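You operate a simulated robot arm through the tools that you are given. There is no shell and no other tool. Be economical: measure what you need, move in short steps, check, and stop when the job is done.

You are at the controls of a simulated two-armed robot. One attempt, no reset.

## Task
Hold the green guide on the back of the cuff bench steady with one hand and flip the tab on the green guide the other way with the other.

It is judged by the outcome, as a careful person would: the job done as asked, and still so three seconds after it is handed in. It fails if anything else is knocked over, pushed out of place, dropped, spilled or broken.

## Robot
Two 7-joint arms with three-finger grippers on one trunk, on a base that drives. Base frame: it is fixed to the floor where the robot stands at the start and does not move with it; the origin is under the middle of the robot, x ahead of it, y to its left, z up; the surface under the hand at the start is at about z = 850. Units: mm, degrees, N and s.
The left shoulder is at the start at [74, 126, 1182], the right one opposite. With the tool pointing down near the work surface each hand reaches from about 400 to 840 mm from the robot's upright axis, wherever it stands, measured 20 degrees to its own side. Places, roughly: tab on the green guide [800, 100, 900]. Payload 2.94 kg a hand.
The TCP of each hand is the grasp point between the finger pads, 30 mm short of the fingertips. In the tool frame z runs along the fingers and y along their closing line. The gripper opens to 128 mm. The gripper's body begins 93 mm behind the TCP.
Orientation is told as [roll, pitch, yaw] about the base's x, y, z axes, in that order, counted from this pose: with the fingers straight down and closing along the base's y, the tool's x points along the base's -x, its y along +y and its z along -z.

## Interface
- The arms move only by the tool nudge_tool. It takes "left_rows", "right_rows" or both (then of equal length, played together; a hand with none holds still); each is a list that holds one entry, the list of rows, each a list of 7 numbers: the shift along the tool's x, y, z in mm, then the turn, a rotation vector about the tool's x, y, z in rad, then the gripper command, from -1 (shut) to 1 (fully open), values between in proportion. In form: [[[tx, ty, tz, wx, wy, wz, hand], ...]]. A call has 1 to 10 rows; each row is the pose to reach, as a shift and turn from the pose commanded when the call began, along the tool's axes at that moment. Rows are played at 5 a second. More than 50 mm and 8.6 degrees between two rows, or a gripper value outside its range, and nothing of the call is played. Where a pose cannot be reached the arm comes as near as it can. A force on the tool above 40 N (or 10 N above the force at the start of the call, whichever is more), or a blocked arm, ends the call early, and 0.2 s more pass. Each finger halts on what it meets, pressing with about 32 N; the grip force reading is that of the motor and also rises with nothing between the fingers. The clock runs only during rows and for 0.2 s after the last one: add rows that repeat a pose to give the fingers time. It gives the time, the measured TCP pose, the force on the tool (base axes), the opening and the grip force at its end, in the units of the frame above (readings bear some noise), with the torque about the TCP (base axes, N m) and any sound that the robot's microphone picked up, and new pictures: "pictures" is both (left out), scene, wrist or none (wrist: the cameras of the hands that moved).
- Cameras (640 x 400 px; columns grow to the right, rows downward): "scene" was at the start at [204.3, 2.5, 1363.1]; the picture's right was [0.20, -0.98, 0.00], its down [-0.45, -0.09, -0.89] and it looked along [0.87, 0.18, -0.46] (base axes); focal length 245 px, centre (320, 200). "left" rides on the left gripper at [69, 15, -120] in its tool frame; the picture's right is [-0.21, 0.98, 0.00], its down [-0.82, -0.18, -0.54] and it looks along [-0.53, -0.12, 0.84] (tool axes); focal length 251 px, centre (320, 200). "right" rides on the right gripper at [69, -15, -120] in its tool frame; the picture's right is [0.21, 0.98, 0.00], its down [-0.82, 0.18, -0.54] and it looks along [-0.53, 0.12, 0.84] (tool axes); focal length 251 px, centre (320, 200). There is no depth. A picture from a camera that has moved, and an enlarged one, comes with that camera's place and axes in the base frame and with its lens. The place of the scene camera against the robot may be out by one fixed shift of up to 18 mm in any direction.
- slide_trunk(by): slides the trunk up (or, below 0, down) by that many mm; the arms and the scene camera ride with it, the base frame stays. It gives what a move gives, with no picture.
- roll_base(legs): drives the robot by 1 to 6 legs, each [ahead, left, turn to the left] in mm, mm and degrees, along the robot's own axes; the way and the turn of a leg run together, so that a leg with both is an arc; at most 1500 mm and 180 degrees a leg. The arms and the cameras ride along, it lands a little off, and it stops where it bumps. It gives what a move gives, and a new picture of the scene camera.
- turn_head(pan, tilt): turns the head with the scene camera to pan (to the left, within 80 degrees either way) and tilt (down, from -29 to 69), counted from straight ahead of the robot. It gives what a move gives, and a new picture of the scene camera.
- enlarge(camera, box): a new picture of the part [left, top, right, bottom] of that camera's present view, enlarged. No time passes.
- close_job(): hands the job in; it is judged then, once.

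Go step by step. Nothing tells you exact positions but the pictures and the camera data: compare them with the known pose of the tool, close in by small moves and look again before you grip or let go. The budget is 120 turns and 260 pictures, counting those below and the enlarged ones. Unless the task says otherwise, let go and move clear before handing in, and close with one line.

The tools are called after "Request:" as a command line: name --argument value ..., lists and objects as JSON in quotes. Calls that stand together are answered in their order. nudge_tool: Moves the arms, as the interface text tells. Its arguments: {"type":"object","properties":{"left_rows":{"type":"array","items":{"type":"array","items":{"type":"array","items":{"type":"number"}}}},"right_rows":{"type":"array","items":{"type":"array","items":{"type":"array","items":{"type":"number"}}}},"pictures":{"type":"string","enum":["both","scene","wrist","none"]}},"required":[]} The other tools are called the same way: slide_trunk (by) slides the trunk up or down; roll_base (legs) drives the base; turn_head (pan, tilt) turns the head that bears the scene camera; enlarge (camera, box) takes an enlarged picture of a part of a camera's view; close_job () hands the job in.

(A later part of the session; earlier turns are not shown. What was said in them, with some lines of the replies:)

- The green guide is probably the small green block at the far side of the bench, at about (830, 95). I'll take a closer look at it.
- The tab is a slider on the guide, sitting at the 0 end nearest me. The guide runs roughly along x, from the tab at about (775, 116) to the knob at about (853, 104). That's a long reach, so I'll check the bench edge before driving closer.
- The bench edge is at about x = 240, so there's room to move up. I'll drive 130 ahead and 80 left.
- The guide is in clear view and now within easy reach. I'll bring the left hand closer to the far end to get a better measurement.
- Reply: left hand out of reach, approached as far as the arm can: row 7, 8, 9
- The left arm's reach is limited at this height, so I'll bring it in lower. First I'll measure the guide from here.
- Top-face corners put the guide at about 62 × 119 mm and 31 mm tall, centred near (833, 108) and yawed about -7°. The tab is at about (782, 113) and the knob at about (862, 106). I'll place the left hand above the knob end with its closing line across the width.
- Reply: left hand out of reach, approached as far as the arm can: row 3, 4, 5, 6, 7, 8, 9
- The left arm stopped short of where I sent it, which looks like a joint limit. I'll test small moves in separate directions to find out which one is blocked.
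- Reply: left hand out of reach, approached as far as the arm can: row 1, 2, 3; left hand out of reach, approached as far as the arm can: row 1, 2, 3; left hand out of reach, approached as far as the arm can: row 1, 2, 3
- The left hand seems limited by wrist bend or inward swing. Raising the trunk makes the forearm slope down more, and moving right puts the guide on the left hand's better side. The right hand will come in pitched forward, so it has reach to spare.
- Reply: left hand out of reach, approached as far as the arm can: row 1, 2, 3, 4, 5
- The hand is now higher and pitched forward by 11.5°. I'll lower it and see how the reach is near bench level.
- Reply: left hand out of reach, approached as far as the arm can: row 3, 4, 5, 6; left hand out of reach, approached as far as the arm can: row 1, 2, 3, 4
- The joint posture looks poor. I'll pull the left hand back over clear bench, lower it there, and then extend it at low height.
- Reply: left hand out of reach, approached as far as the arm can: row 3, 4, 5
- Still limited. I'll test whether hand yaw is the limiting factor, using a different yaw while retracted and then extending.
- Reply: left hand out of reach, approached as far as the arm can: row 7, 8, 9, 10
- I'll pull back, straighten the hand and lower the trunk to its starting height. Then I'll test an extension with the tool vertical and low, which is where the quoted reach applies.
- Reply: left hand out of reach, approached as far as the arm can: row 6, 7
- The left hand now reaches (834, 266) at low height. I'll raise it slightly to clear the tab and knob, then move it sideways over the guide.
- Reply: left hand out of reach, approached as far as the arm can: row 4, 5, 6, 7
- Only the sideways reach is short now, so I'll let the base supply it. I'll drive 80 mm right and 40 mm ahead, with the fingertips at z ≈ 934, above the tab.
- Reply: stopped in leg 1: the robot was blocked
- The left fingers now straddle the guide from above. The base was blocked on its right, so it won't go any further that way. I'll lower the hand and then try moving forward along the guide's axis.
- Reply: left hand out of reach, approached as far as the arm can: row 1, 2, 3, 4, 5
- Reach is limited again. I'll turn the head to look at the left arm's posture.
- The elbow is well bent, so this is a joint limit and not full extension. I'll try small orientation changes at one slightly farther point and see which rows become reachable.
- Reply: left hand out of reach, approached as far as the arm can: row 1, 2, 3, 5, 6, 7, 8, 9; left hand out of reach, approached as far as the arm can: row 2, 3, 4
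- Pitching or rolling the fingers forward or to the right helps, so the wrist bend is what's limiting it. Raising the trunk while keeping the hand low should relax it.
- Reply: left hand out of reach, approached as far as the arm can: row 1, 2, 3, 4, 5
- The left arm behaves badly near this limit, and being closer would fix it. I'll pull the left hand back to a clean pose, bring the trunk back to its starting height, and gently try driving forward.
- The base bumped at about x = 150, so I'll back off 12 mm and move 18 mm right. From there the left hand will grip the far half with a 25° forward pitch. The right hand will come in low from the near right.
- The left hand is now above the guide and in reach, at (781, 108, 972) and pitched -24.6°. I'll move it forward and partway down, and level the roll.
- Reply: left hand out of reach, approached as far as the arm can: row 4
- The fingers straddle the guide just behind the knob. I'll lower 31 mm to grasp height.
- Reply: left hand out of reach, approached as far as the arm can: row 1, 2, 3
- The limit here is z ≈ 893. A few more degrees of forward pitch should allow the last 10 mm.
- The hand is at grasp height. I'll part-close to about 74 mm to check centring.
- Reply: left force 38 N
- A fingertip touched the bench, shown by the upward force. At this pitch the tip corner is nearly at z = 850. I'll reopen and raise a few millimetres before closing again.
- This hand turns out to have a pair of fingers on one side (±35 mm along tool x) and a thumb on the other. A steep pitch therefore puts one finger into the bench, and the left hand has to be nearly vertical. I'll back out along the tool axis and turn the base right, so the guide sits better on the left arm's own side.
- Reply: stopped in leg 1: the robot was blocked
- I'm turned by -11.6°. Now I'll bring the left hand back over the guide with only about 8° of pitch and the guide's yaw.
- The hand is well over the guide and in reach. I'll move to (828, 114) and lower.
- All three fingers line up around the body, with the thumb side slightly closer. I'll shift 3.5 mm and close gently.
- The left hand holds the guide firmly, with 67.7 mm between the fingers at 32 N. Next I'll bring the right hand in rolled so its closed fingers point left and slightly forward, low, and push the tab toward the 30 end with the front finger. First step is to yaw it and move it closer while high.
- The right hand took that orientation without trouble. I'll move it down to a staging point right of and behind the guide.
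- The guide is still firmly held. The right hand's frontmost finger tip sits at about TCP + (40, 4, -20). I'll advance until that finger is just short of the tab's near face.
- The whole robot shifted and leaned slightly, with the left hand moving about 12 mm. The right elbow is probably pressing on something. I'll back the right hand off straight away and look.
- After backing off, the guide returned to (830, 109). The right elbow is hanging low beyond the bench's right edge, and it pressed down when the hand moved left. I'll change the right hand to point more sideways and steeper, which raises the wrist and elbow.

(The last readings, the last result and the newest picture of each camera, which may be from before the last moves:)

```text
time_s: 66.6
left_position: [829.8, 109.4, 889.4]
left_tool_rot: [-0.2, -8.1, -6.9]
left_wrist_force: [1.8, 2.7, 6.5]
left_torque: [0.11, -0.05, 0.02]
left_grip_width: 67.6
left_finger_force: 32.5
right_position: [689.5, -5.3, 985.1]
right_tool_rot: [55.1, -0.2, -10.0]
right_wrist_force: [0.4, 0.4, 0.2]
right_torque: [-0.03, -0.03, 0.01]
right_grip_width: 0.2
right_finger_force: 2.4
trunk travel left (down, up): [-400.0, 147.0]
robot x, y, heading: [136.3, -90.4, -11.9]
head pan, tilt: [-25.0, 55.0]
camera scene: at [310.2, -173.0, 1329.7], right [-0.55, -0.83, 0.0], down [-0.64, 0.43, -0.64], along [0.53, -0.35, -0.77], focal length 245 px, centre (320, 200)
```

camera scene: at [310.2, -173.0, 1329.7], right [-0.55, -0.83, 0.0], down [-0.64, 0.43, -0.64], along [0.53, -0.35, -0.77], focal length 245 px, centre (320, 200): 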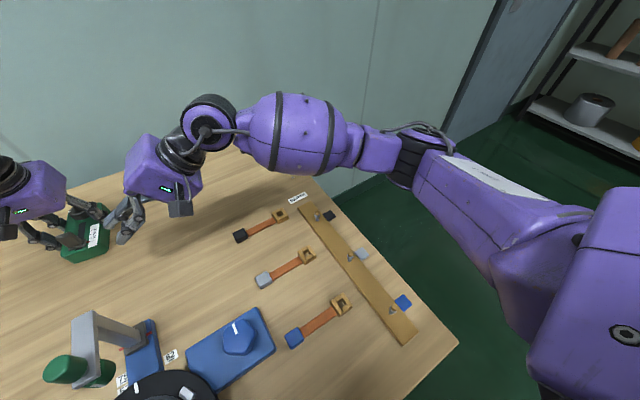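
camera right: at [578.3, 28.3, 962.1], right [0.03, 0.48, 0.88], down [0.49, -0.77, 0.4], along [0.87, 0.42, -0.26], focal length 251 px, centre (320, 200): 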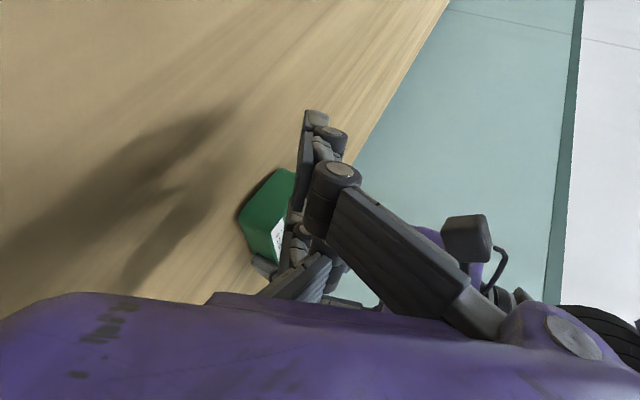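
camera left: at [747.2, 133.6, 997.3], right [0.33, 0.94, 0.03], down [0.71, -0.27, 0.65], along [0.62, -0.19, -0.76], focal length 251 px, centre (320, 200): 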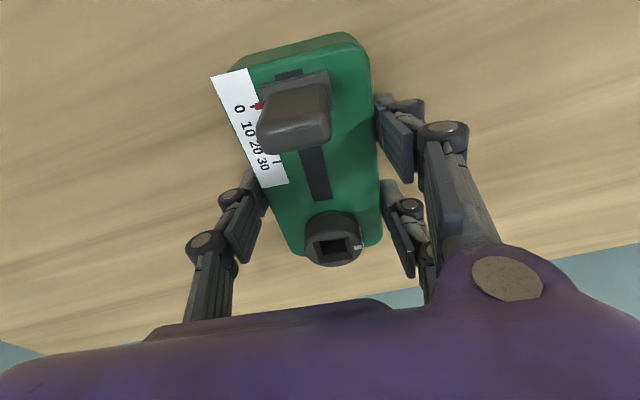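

The right elbow is now well clear. I'll advance to just short of the tab, watching that the left hand doesn't move.

Request:
nudge_tool --right_rows '[[[-2, 4, 31, 0, 0, 0, -1], [-4, 7, 62, 0, 0, 0, -1], [-6, 11, 85, 0, 0, 0, -1]]]' --pictures "none"

Request:
turn_head --pan 30 --tilt 40

Request:
enlarge --camera "left" --box '[0, 0, 640, 400]'

```text
time_s: 67.4
left_position: [829.9, 107.6, 888.3]
left_tool_rot: [-0.2, -8.2, -6.9]
left_wrist_force: [-1.3, 2.1, 4.4]
left_torque: [-0.1, -0.54, 0.05]
left_grip_width: 67.6
left_finger_force: 31.6
right_position: [709.5, 66.6, 944.7]
right_tool_rot: [55.1, -0.1, -9.9]
right_wrist_force: [0.7, -0.6, -0.1]
right_torque: [0.02, -0.03, 0.0]
right_grip_width: 0.0
right_finger_force: 2.8
trunk travel left (down, up): [-400.0, 147.0]
robot x, y, heading: [133.6, -92.1, -11.7]
head pan, tilt: [-25.0, 55.0]
```

```text
time_s: 68.6
left_position: [830.0, 108.7, 888.1]
left_tool_rot: [-0.2, -8.0, -6.9]
left_wrist_force: [-2.1, 0.7, 5.0]
left_torque: [-0.09, -0.07, -0.02]
left_grip_width: 67.7
left_finger_force: 32.1
right_position: [709.4, 67.1, 945.5]
right_tool_rot: [55.1, -0.2, -9.9]
right_wrist_force: [0.3, 0.4, 1.4]
right_torque: [-0.03, 0.01, -0.01]
right_grip_width: 0.0
right_finger_force: 3.1
trunk travel left (down, up): [-400.0, 147.0]
robot x, y, heading: [134.3, -95.3, -11.5]
head pan, tilt: [30.0, 40.0]
camera scene: at [327.1, -105.0, 1344.6], right [0.31, -0.95, 0.0], down [-0.61, -0.2, -0.77], along [0.73, 0.24, -0.64], focal length 245 px, centre (320, 200)
```

scene: 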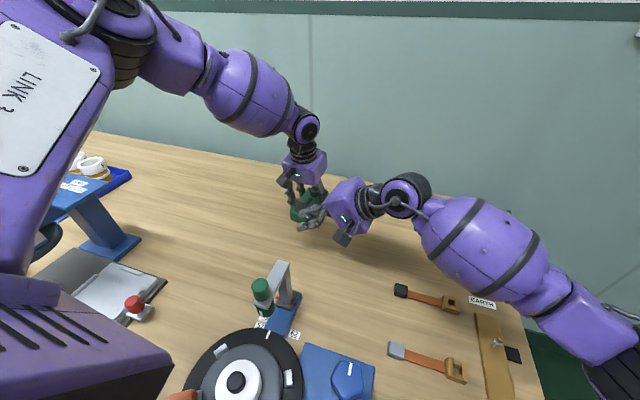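

```text
1.00 times, centred on (320, 200) of left (not enlarged: the box is as wide or as high as the picture)
camera zoom: at [747.1, 133.7, 997.1], right [0.33, 0.94, 0.03], down [0.71, -0.27, 0.65], along [0.62, -0.19, -0.76], focal length 251 px, centre (320, 200)
```

zoom: 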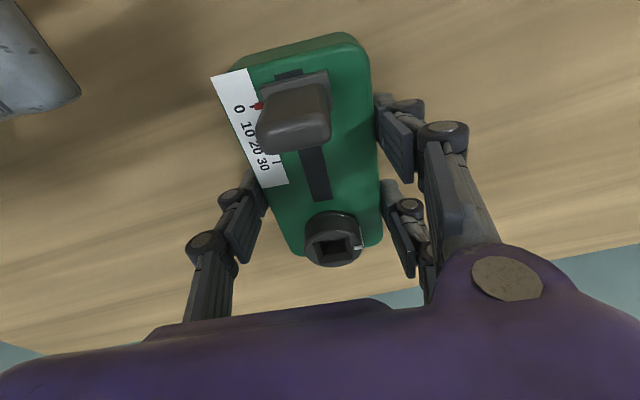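

Request:
nudge_tool --right_rows '[[[0, 2, 14, 0, 0, 0, -1], [-1, 3, 28, 0, 0, 0, -1], [-1, 4, 40, 0, 0, 0, -1]]]' --pictures "none"

Request:
enlarge --camera "left" --box '[0, 0, 640, 400]'

Request:
enlarge --camera "scene" --box '[250, 130, 370, 240]'

```text
time_s: 69.4
left_position: [829.1, 108.4, 888.3]
left_tool_rot: [-0.1, -8.1, -6.9]
left_wrist_force: [-2.5, 1.4, 4.0]
left_torque: [-0.12, 0.04, 0.01]
left_grip_width: 67.6
left_finger_force: 32.1
right_position: [716.9, 101.5, 926.8]
right_tool_rot: [55.1, -0.2, -9.9]
right_wrist_force: [-0.1, 0.1, 0.0]
right_torque: [0.03, 0.01, 0.02]
right_grip_width: 0.0
right_finger_force: 3.1
trunk travel left (down, up): [-400.0, 147.0]
robot x, y, heading: [137.3, -93.5, -11.6]
head pan, tilt: [30.0, 40.0]
```

```text
1.00 times, centred on (320, 200) of left (not enlarged: the box is as wide or as high as the picture)
camera zoom: at [747.1, 133.7, 997.1], right [0.33, 0.94, 0.03], down [0.71, -0.27, 0.65], along [0.62, -0.19, -0.76], focal length 251 px, centre (320, 200)
```

zoom: 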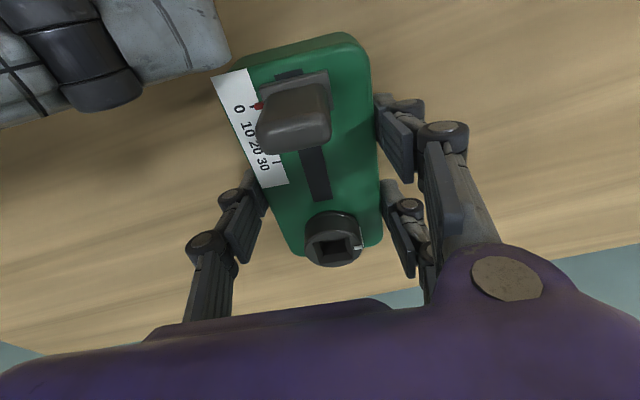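

```text
3.64 times, centred on (310, 185) of scene
camera zoom: at [327.1, -105.0, 1344.7], right [0.31, -0.95, 0.0], down [-0.61, -0.2, -0.77], along [0.73, 0.24, -0.64], focal length 890 px, centre (356, 254)
```

zoom: 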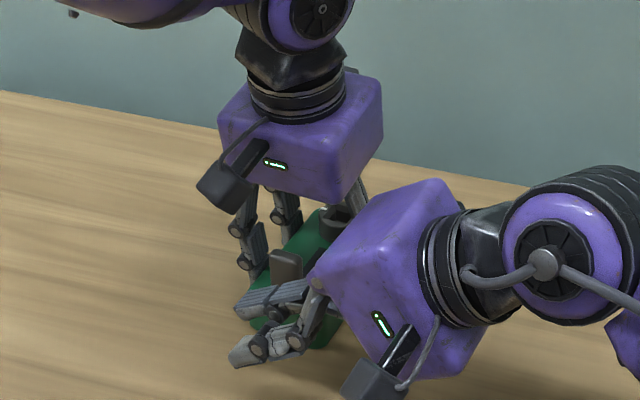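

The right front finger is just behind the tab but about 18 mm too far right. I'll shift it left behind the tab at the same height.

Request:
nudge_tool --right_rows '[[[1.5, 5, 7, 0, 0, 0, -1], [3, 10, 14.5, 0, 0, 0, -1], [3, 10, 14.5, 0, 0, 0, -1]]]' --pictures "none"

Request:
enlarge --camera "left" --box '[0, 0, 640, 400]'

```text
time_s: 70.2
left_position: [830.5, 108.8, 887.8]
left_tool_rot: [-0.1, -8.1, -7.0]
left_wrist_force: [-2.1, 1.0, 2.7]
left_torque: [-0.05, 0.04, 0.01]
left_grip_width: 67.8
left_finger_force: 32.2
right_position: [715.5, 119.4, 926.8]
right_tool_rot: [55.1, -0.2, -9.9]
right_wrist_force: [0.3, 0.2, -0.3]
right_torque: [0.0, -0.02, 0.02]
right_grip_width: 0.0
right_finger_force: 2.6
trunk travel left (down, up): [-400.0, 147.0]
robot x, y, heading: [137.4, -94.0, -11.4]
head pan, tilt: [30.0, 40.0]
```

```text
1.00 times, centred on (320, 200) of left (not enlarged: the box is as wide or as high as the picture)
camera zoom: at [747.1, 133.6, 997.1], right [0.33, 0.94, 0.03], down [0.71, -0.27, 0.65], along [0.62, -0.19, -0.76], focal length 251 px, centre (320, 200)
```

zoom: 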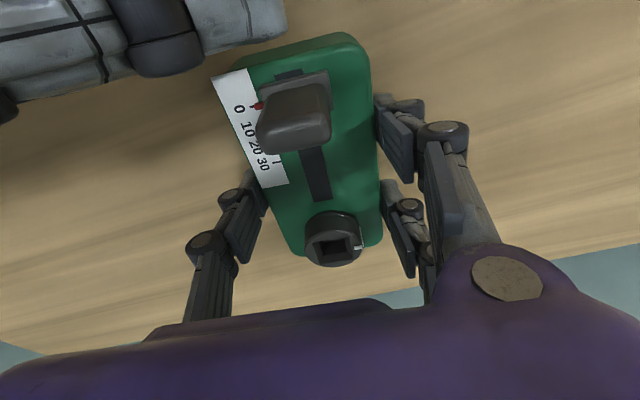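

Request:
nudge_tool --right_rows '[[[-5, 2, 3, 0, 0, 0, -1], [-10, 4, 5, 0, 0, 0, -1], [-13.7, 4.9, 7, 0, 0, 0, -1]]]' --pictures "none"

Request:
enlarge --camera "left" --box '[0, 0, 640, 400]'

```text
time_s: 71.0
left_position: [830.2, 107.1, 887.5]
left_tool_rot: [-0.2, -8.1, -6.9]
left_wrist_force: [-1.5, 0.8, 1.1]
left_torque: [0.0, 0.03, -0.01]
left_grip_width: 67.5
left_finger_force: 32.1
right_position: [731.5, 126.2, 926.5]
right_tool_rot: [55.1, -0.2, -9.8]
right_wrist_force: [-0.4, 0.5, 0.0]
right_torque: [0.01, -0.02, 0.01]
right_grip_width: 0.0
right_finger_force: 2.9
trunk travel left (down, up): [-400.0, 147.0]
robot x, y, heading: [139.3, -96.5, -11.6]
head pan, tilt: [30.0, 40.0]
```

```text
1.00 times, centred on (320, 200) of left (not enlarged: the box is as wide or as high as the picture)
camera zoom: at [747.1, 133.6, 997.1], right [0.33, 0.94, 0.03], down [0.71, -0.27, 0.65], along [0.62, -0.19, -0.76], focal length 251 px, centre (320, 200)
```

zoom: 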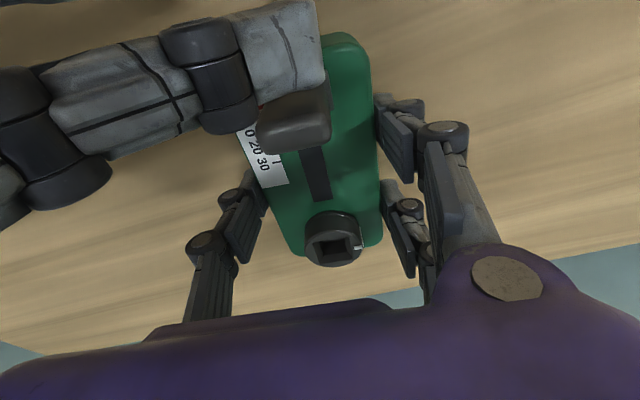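

Request:
enlarge --camera "scene" --box '[270, 170, 340, 235]'

Request:
enlarge --camera "right" --box '[200, 60, 440, 260]'

```text
6.15 times, centred on (305, 202) of scene
camera zoom: at [327.1, -105.2, 1344.6], right [0.31, -0.95, 0.0], down [-0.61, -0.2, -0.77], along [0.73, 0.24, -0.64], focal length 1507 px, centre (412, 185)
```

zoom: 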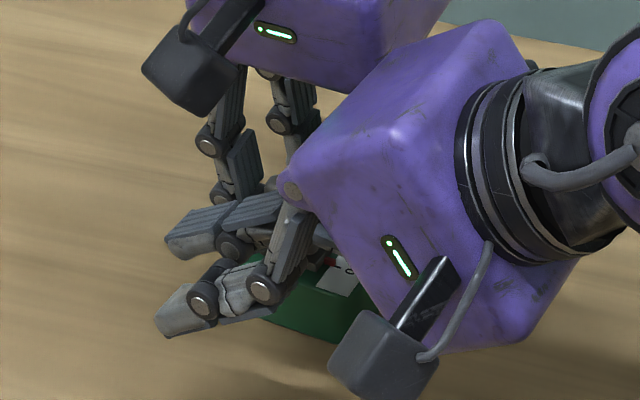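

```text
2.00 times, centred on (320, 160) of right
camera zoom: at [645.3, 32.8, 983.4], right [-0.12, 0.59, 0.8], down [0.75, -0.48, 0.46], along [0.65, 0.65, -0.38], focal length 503 px, centre (320, 280)
```

zoom: 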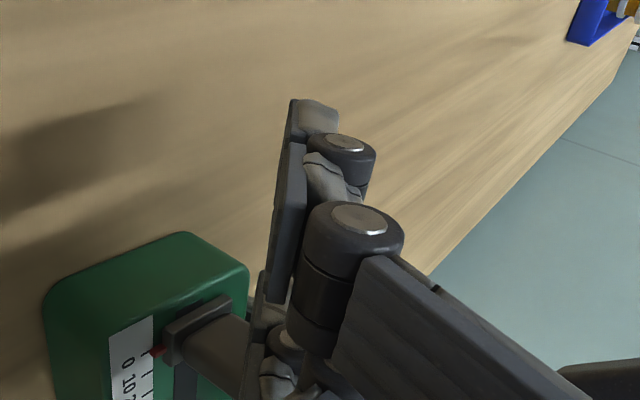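

The finger is directly behind the tab but level with its upper edge. I'll back off slightly and go 9 mm lower so it pushes the tab squarely.

Request:
nudge_tool --right_rows '[[[6, -1, 0, 0, 0, 0, -1], [6, -8, 4.3, 0, 0, 0, -1], [6, -8, 4.3, 0, 0, 0, -1]]]' --pictures "none"

Request:
enlarge --camera "right" --box '[200, 100, 360, 260]'

Request:
enlarge --camera "left" --box '[0, 0, 640, 400]'

```text
time_s: 71.8
left_position: [829.8, 107.0, 888.9]
left_tool_rot: [-0.2, -8.0, -6.9]
left_wrist_force: [-2.0, 1.1, 1.2]
left_torque: [-0.01, 0.05, 0.01]
left_grip_width: 67.6
left_finger_force: 31.7
right_position: [725.4, 125.9, 918.8]
right_tool_rot: [55.2, -0.1, -9.9]
right_wrist_force: [0.3, -0.6, -0.5]
right_torque: [0.01, -0.01, -0.01]
right_grip_width: 0.0
right_finger_force: 3.1
trunk travel left (down, up): [-400.0, 147.0]
robot x, y, heading: [139.8, -94.9, -11.6]
head pan, tilt: [30.0, 40.0]
```

```text
2.50 times, centred on (280, 180) of right
camera zoom: at [639.1, 32.0, 975.0], right [-0.12, 0.59, 0.8], down [0.75, -0.48, 0.46], along [0.65, 0.65, -0.38], focal length 629 px, centre (420, 250)
```

zoom: 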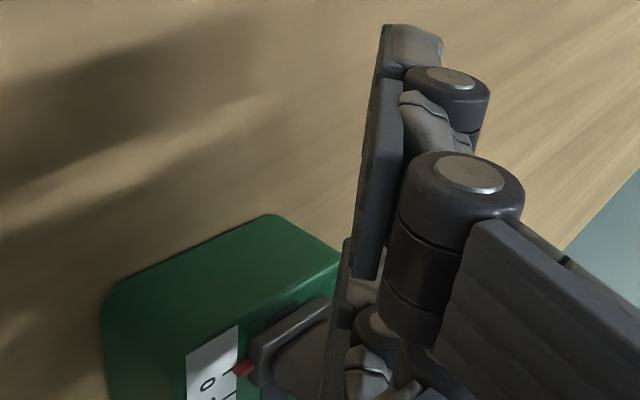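

```text
1.00 times, centred on (320, 200) of left (not enlarged: the box is as wide or as high as the picture)
camera zoom: at [747.2, 133.6, 997.1], right [0.33, 0.94, 0.03], down [0.71, -0.27, 0.65], along [0.62, -0.19, -0.76], focal length 251 px, centre (320, 200)
```

zoom: 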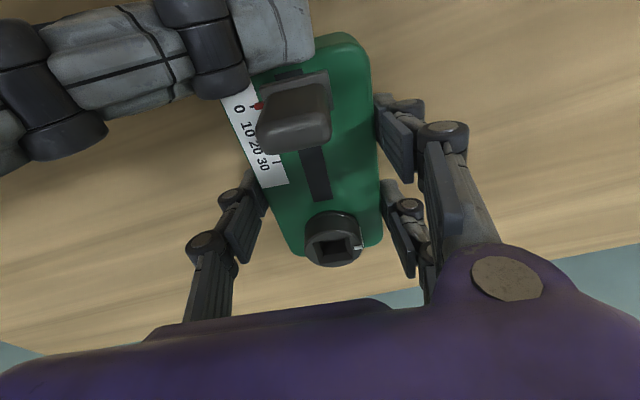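

Now I'll push forward along the guide in small steps.

Request:
nudge_tool --right_rows '[[[-5, 0, 0, 0, 0, 0, -1], [-10, 0, 0, 0, 0, 0, -1], [-15, 0.4, 0.5, 0, 0, 0, -1], [-20, 0.5, 0.6, 0, 0, 0, -1]]]' --pictures "none"

Request:
enlarge --camera "left" --box '[0, 0, 640, 400]'

```text
time_s: 72.8
left_position: [830.2, 108.0, 888.4]
left_tool_rot: [0.0, -8.1, -6.8]
left_wrist_force: [5.6, 2.0, -2.0]
left_torque: [0.09, 0.17, -0.27]
left_grip_width: 67.6
left_finger_force: 32.1
right_position: [743.5, 123.1, 917.9]
right_tool_rot: [55.1, -0.2, -9.9]
right_wrist_force: [-5.8, -2.0, -0.3]
right_torque: [0.04, 0.09, -0.06]
right_grip_width: 0.0
right_finger_force: 2.9
trunk travel left (down, up): [-400.0, 147.0]
robot x, y, heading: [138.9, -93.0, -11.7]
head pan, tilt: [30.0, 40.0]
```

```text
1.00 times, centred on (320, 200) of left (not enlarged: the box is as wide or as high as the picture)
camera zoom: at [747.3, 133.4, 997.1], right [0.33, 0.94, 0.03], down [0.71, -0.27, 0.65], along [0.62, -0.19, -0.76], focal length 251 px, centre (320, 200)
```

zoom: 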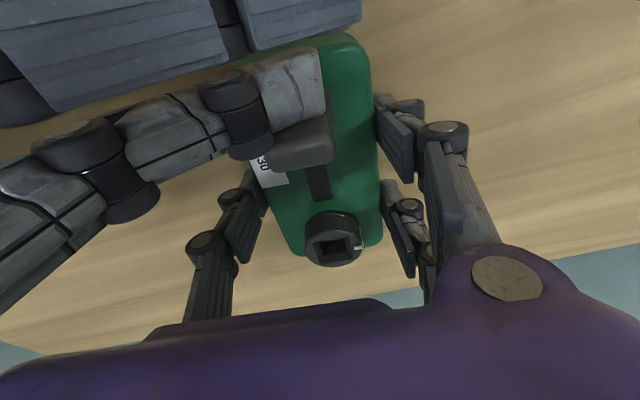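

The tab is sliding at about 6 N while the guide stays put. I'll keep pushing.

Request:
nudge_tool --right_rows '[[[-4, 0, 0, 0, 0, 0, -1], [-8, 0, 0, 0, 0, 0, -1], [-12, 0, 0, 0, 0, 0, -1]]]' --pictures "none"

Request:
enlarge --camera "left" --box '[0, 0, 640, 400]'

Request:
enlarge --camera "right" --box '[200, 100, 360, 260]'

```text
time_s: 73.6
left_position: [829.4, 107.4, 887.9]
left_tool_rot: [-0.2, -8.1, -6.8]
left_wrist_force: [4.2, 0.1, -0.5]
left_torque: [0.15, -0.15, 0.01]
left_grip_width: 67.6
left_finger_force: 32.5
right_position: [757.7, 120.5, 918.5]
right_tool_rot: [55.1, -0.3, -10.0]
right_wrist_force: [-2.9, 0.1, -0.9]
right_torque: [-0.01, 0.11, 0.0]
right_grip_width: 0.1
right_finger_force: 3.0
trunk travel left (down, up): [-400.0, 147.0]
robot x, y, heading: [140.5, -94.1, -11.6]
head pan, tilt: [30.0, 40.0]
```

```text
1.00 times, centred on (320, 200) of left (not enlarged: the box is as wide or as high as the picture)
camera zoom: at [747.1, 133.1, 997.2], right [0.33, 0.94, 0.03], down [0.71, -0.27, 0.65], along [0.62, -0.19, -0.76], focal length 251 px, centre (320, 200)
```

zoom: 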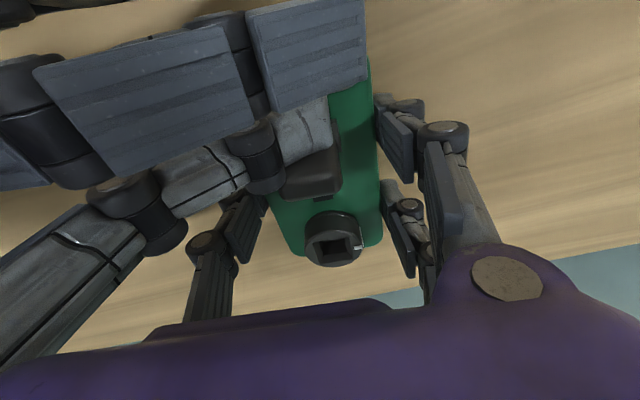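

```text
2.50 times, centred on (280, 180) of right
camera zoom: at [671.4, 27.6, 974.4], right [-0.12, 0.59, 0.8], down [0.75, -0.48, 0.46], along [0.65, 0.65, -0.38], focal length 629 px, centre (420, 250)
```

zoom: 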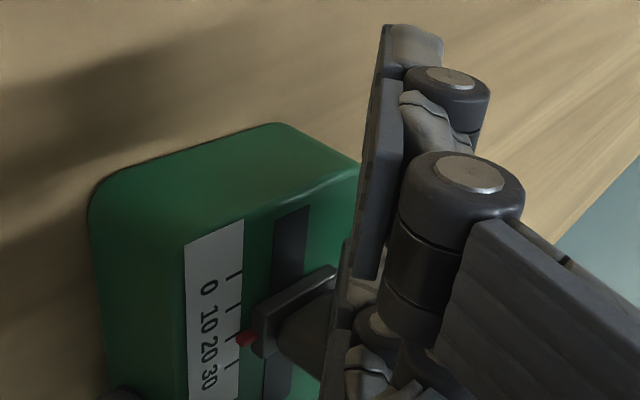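

The pointer is at about 20. For the last part I'll yaw the right hand slightly about its tip, to keep it clear of the left thumb, and then push on.

Request:
nudge_tool --right_rows '[[[1.5, 1.6, 2.3, 0, -0.072, 0.05, -1], [3, 3.4, 4.8, 0, -0.143, 0.1, -1], [-1, 3.5, 5, 0, -0.143, 0.1, -1], [-5, 3.6, 5.1, 0, -0.143, 0.1, -1], [-8, 3.7, 5.3, 0, -0.143, 0.1, -1]]]' --pictures "none"

Request:
enlarge --camera "left" --box '[0, 0, 640, 400]'

Request:
enlarge --camera "right" --box '[200, 100, 360, 260]'

```text
time_s: 74.8
left_position: [829.3, 106.8, 888.7]
left_tool_rot: [-0.1, -8.0, -6.9]
left_wrist_force: [5.6, 1.0, 0.3]
left_torque: [0.02, -0.2, 0.06]
left_grip_width: 67.8
left_finger_force: 31.6
right_position: [765.2, 125.0, 916.6]
right_tool_rot: [55.0, 0.0, -19.8]
right_wrist_force: [-6.0, 0.2, -1.3]
right_torque: [0.07, 0.06, -0.02]
right_grip_width: 0.1
right_finger_force: 2.8
trunk travel left (down, up): [-400.0, 147.0]
robot x, y, heading: [139.5, -95.6, -11.8]
head pan, tilt: [30.0, 40.0]
```

```text
1.00 times, centred on (320, 200) of left (not enlarged: the box is as wide or as high as the picture)
camera zoom: at [747.2, 133.4, 997.1], right [0.33, 0.94, 0.03], down [0.71, -0.27, 0.65], along [0.62, -0.19, -0.76], focal length 251 px, centre (320, 200)
```

zoom: 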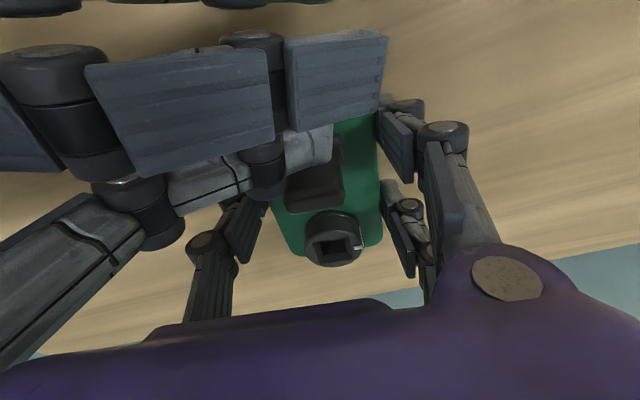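

```text
2.50 times, centred on (280, 180) of right
camera zoom: at [664.1, 47.9, 973.8], right [-0.01, 0.6, 0.8], down [0.66, -0.6, 0.46], along [0.75, 0.53, -0.38], focal length 629 px, centre (420, 250)
```

zoom: 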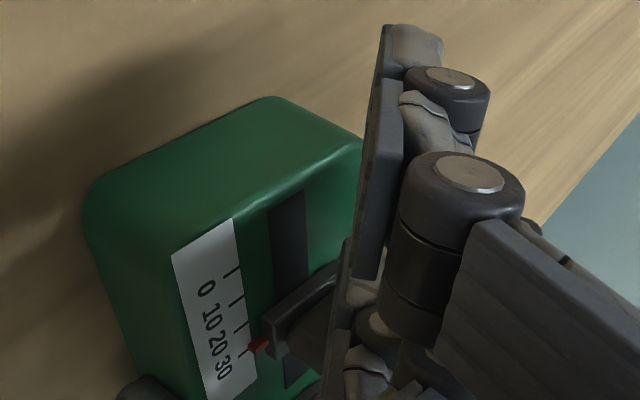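

The pointer is almost at 30. A few more small millimetres should reach the stop.

Request:
nudge_tool --right_rows '[[[-1.5, 0, 0, 0, 0, 0, -1], [-3, 0, -0.5, 0, 0, 0, -1], [-4.5, 0, -1, 0, 0, 0, -1]]]' --pictures "none"

Request:
enlarge --camera "right" --box '[200, 100, 360, 260]'

```text
time_s: 75.6
left_position: [830.6, 107.9, 888.6]
left_tool_rot: [-0.1, -8.2, -6.9]
left_wrist_force: [10.9, -1.5, -3.4]
left_torque: [0.0, 0.23, -0.1]
left_grip_width: 67.4
left_finger_force: 31.8
right_position: [768.5, 123.5, 919.0]
right_tool_rot: [55.1, -0.1, -19.8]
right_wrist_force: [-10.5, 2.0, 0.4]
right_torque: [0.11, 0.12, 0.04]
right_grip_width: 0.0
right_finger_force: 3.1
trunk travel left (down, up): [-400.0, 147.0]
robot x, y, heading: [138.6, -94.3, -11.3]
head pan, tilt: [30.0, 40.0]
```

```text
2.50 times, centred on (280, 180) of right
camera zoom: at [667.3, 46.9, 975.5], right [-0.01, 0.6, 0.8], down [0.66, -0.6, 0.46], along [0.75, 0.53, -0.38], focal length 629 px, centre (420, 250)
```

zoom: 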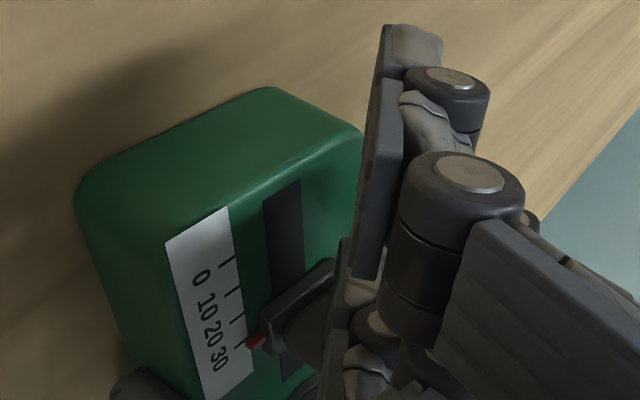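

Resistance has doubled, so it's probably at the stop. I'll give one more firm 3 mm to confirm.

Request:
nudge_tool --right_rows '[[[-1.5, 0, 0, 0, 0, 0, -1], [-3, 0, 0, 0, 0, 0, -1]]]' --pictures "none"

Request:
enlarge --camera "right" --box '[200, 100, 360, 260]'

Request:
enlarge --camera "left" --box '[0, 0, 640, 400]'

```text
time_s: 76.2
left_position: [831.4, 107.7, 888.2]
left_tool_rot: [-0.1, -8.3, -6.9]
left_wrist_force: [24.2, -1.5, -5.3]
left_torque: [0.11, 0.16, -0.18]
left_grip_width: 67.6
left_finger_force: 31.9
right_position: [770.4, 123.4, 918.1]
right_tool_rot: [55.1, -0.1, -19.8]
right_wrist_force: [-24.7, 2.5, 4.2]
right_torque: [0.02, 0.21, 0.02]
right_grip_width: 0.2
right_finger_force: 2.9
trunk travel left (down, up): [-400.0, 147.0]
robot x, y, heading: [137.1, -92.8, -11.8]
head pan, tilt: [30.0, 40.0]
```

```text
2.50 times, centred on (280, 180) of right
camera zoom: at [669.8, 46.4, 975.4], right [-0.01, 0.6, 0.8], down [0.66, -0.6, 0.46], along [0.75, 0.53, -0.38], focal length 629 px, centre (420, 250)
```

zoom: 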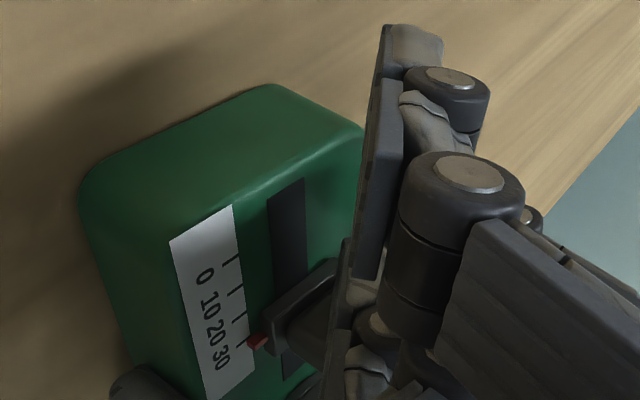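

```text
1.00 times, centred on (320, 200) of left (not enlarged: the box is as wide or as high as the picture)
camera zoom: at [748.3, 133.3, 997.6], right [0.33, 0.94, 0.03], down [0.71, -0.27, 0.65], along [0.63, -0.2, -0.76], focal length 251 px, centre (320, 200)
```

zoom: 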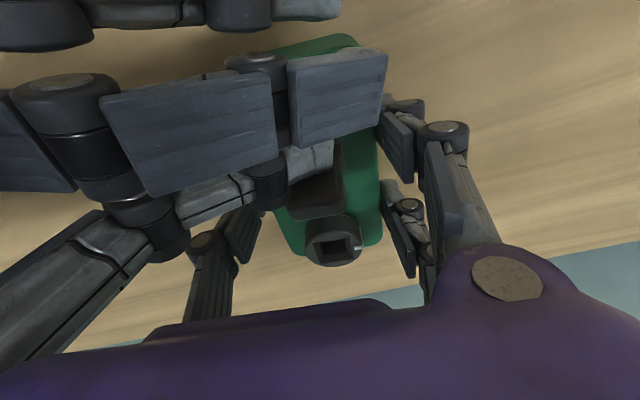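

Force rose to 25 N without the tab moving, so it's at the stop with the pointer on 30. I'll back the right hand off and withdraw it the way it came.

Request:
nudge_tool --right_rows '[[[5, 0, 0, 0, 0, 0, -1], [15, 0, 0, 0, 0, 0, -1], [28, 0, -3, 0, 0, 0, -1], [35, 0, -35, 0, 0, 0, -1], [38, 0, -75, 0, 0, 0, -1], [40, 0, -120, 0, 0, 0, -1], [40, 0, -165, 0, 0, 0, -1]]]' --pictures "scene"

Request:
enlarge --camera "left" --box '[0, 0, 640, 400]'

```text
time_s: 77.8
left_position: [829.4, 107.0, 889.3]
left_tool_rot: [-0.1, -8.1, -6.9]
left_wrist_force: [1.1, -3.7, 6.4]
left_torque: [-0.55, -0.66, -0.21]
left_grip_width: 67.8
left_finger_force: 32.3
right_position: [687.6, 7.0, 1011.2]
right_tool_rot: [55.1, -0.2, -19.9]
right_wrist_force: [-0.4, 0.3, -0.1]
right_torque: [0.02, 0.0, -0.01]
right_grip_width: 0.2
right_finger_force: 3.8
trunk travel left (down, up): [-400.0, 147.0]
robot x, y, heading: [139.9, -92.2, -11.7]
head pan, tilt: [30.0, 40.0]
camera scene: at [326.6, -106.4, 1344.8], right [0.31, -0.95, 0.0], down [-0.61, -0.2, -0.77], along [0.73, 0.24, -0.64], focal length 245 px, centre (320, 200)
```

scene: 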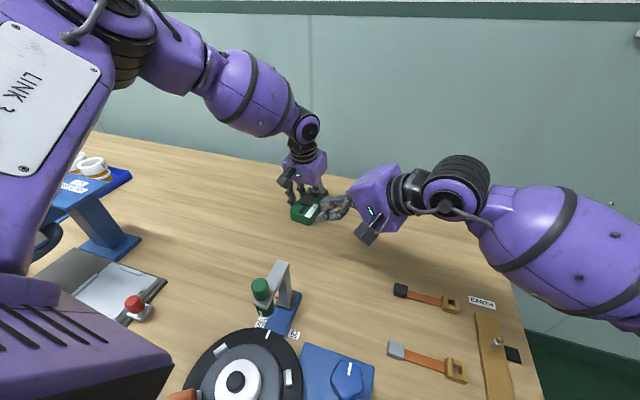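

```text
1.00 times, centred on (320, 200) of left (not enlarged: the box is as wide or as high as the picture)
camera zoom: at [746.7, 132.6, 997.6], right [0.33, 0.94, 0.03], down [0.71, -0.27, 0.65], along [0.62, -0.19, -0.76], focal length 251 px, centre (320, 200)
```

zoom: 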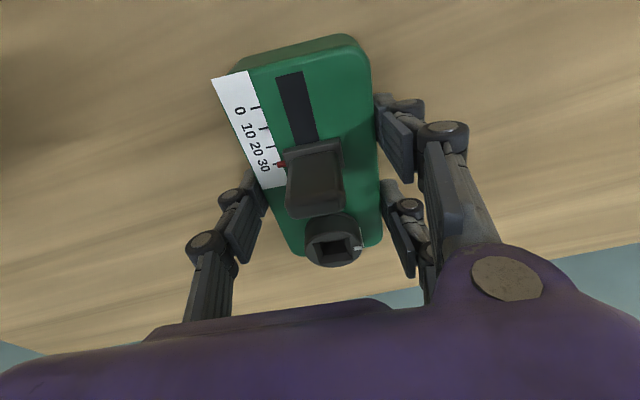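

The pointer sits at 30 and the tab stays there. Now I'll open the left hand in place and lift straight up.

Request:
nudge_tool --left_rows '[[[0, 0, 0, 0, 0, 0, 0.2], [0, 0, 0, 0, 0, 0, 0.6], [0, 0, 0, 0, 0, 0, 1], [0, 0, 0, 0, 0, 0, 1], [0, 0, -25, 0, 0, 0, 1], [0, 0, -60, 0, 0, 0, 1], [0, 0, -95, 0, 0, 0, 1]]]'

```text
time_s: 79.4
left_position: [815.9, 109.2, 982.3]
left_tool_rot: [-0.1, -8.1, -6.9]
left_wrist_force: [0.4, 0.0, -0.5]
left_torque: [0.02, 0.05, 0.01]
left_grip_width: 128.1
left_finger_force: 0.1
right_position: [687.7, 7.5, 1011.2]
right_tool_rot: [55.1, -0.1, -19.8]
right_wrist_force: [-0.4, 0.7, -0.7]
right_torque: [-0.01, 0.01, 0.01]
right_grip_width: 0.0
right_finger_force: 2.9
trunk travel left (down, up): [-400.0, 147.0]
robot x, y, heading: [139.1, -94.6, -11.6]
head pan, tilt: [30.0, 40.0]
camera scene: at [327.2, -105.8, 1344.6], right [0.31, -0.95, 0.0], down [-0.61, -0.2, -0.77], along [0.73, 0.24, -0.64], focal length 245 px, centre (320, 200)
camera left: at [733.2, 135.3, 1091.0], right [0.33, 0.94, 0.03], down [0.71, -0.27, 0.65], along [0.62, -0.19, -0.76], focal length 251 px, centre (320, 200)
```

scene: 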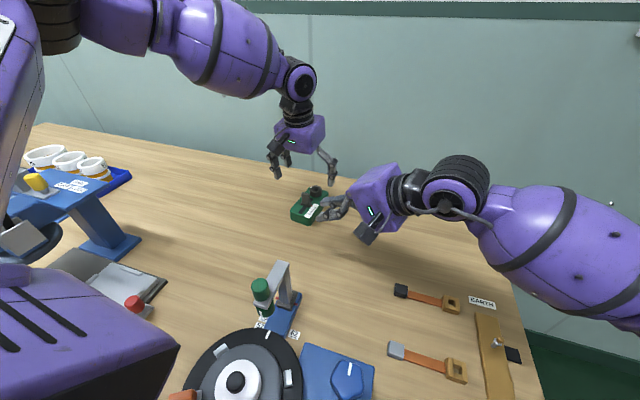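
left: 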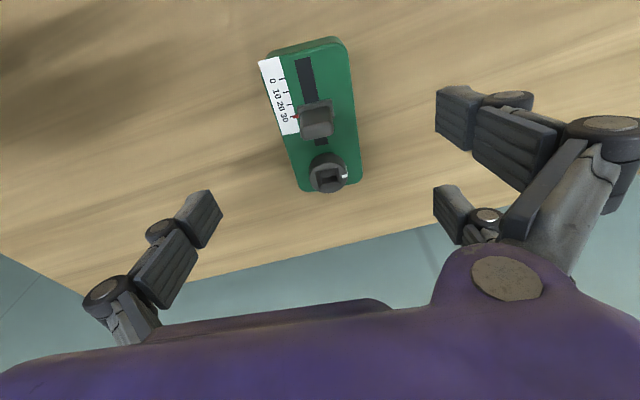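

The guide is released and in place, with the tab at 30. I'll move both hands a little further clear and take a last look.

Request:
nudge_tool --left_rows '[[[10, 10, -30, 0, 0, 0, 1], [30, 20, -60, 0, 0, 0, 1], [30, 20, -60, 0, 0, 0, 1]]]' --right_rows '[[[0, 10, -35, 0, 0, 0, -1], [0, 20, -75, 0, 0, 0, -1], [0, 20, -75, 0, 0, 0, -1]]]' --pictures "scene"

Request:
enlarge --camera "scene" --box '[270, 160, 370, 240]'

```text
time_s: 80.2
left_position: [780.2, 132.0, 1038.4]
left_tool_rot: [-0.2, -8.1, -6.9]
left_wrist_force: [0.2, -0.1, 0.8]
left_torque: [0.04, 0.01, -0.04]
left_grip_width: 127.9
left_finger_force: 0.0
right_position: [668.6, -39.9, 1071.2]
right_tool_rot: [55.2, -0.1, -19.9]
right_wrist_force: [-1.0, 0.3, 0.0]
right_torque: [-0.01, -0.03, -0.01]
right_grip_width: 0.0
right_finger_force: 3.0
trunk travel left (down, up): [-400.0, 147.0]
robot x, y, heading: [136.3, -90.6, -11.4]
head pan, tilt: [30.0, 40.0]
camera scene: at [324.7, -96.8, 1348.1], right [0.42, -0.91, 0.0], down [-0.55, -0.26, -0.79], along [0.72, 0.33, -0.61], focal length 245 px, centre (320, 200)
```

scene: 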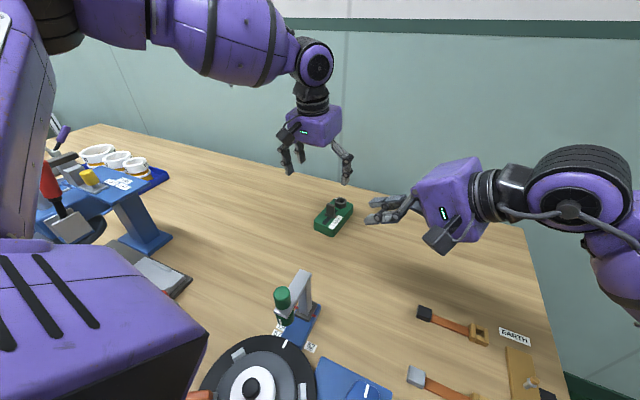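

```text
5.00 times, centred on (320, 200) of scene
camera zoom: at [324.7, -96.8, 1348.1], right [0.42, -0.91, 0.0], down [-0.55, -0.26, -0.79], along [0.72, 0.33, -0.61], focal length 1224 px, centre (320, 200)
```

zoom: 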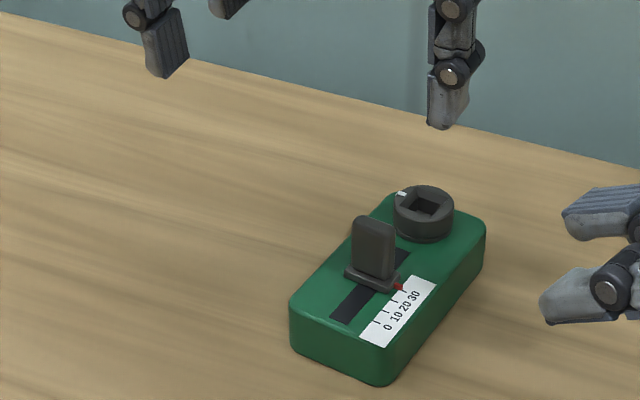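

The tab rests at the 30 end, both hands are clear, and nothing else looks disturbed. I'm handing in.

Request:
close_job

```text
The job is handed in.
```

I held the green guide with the left hand, slid its tab from 0 to the stop at 30 with the right, then let go and moved both hands clear. While I was setting up, the right arm caught on something and briefly shifted the held guide about 12 mm. It returned to its place when I backed off.
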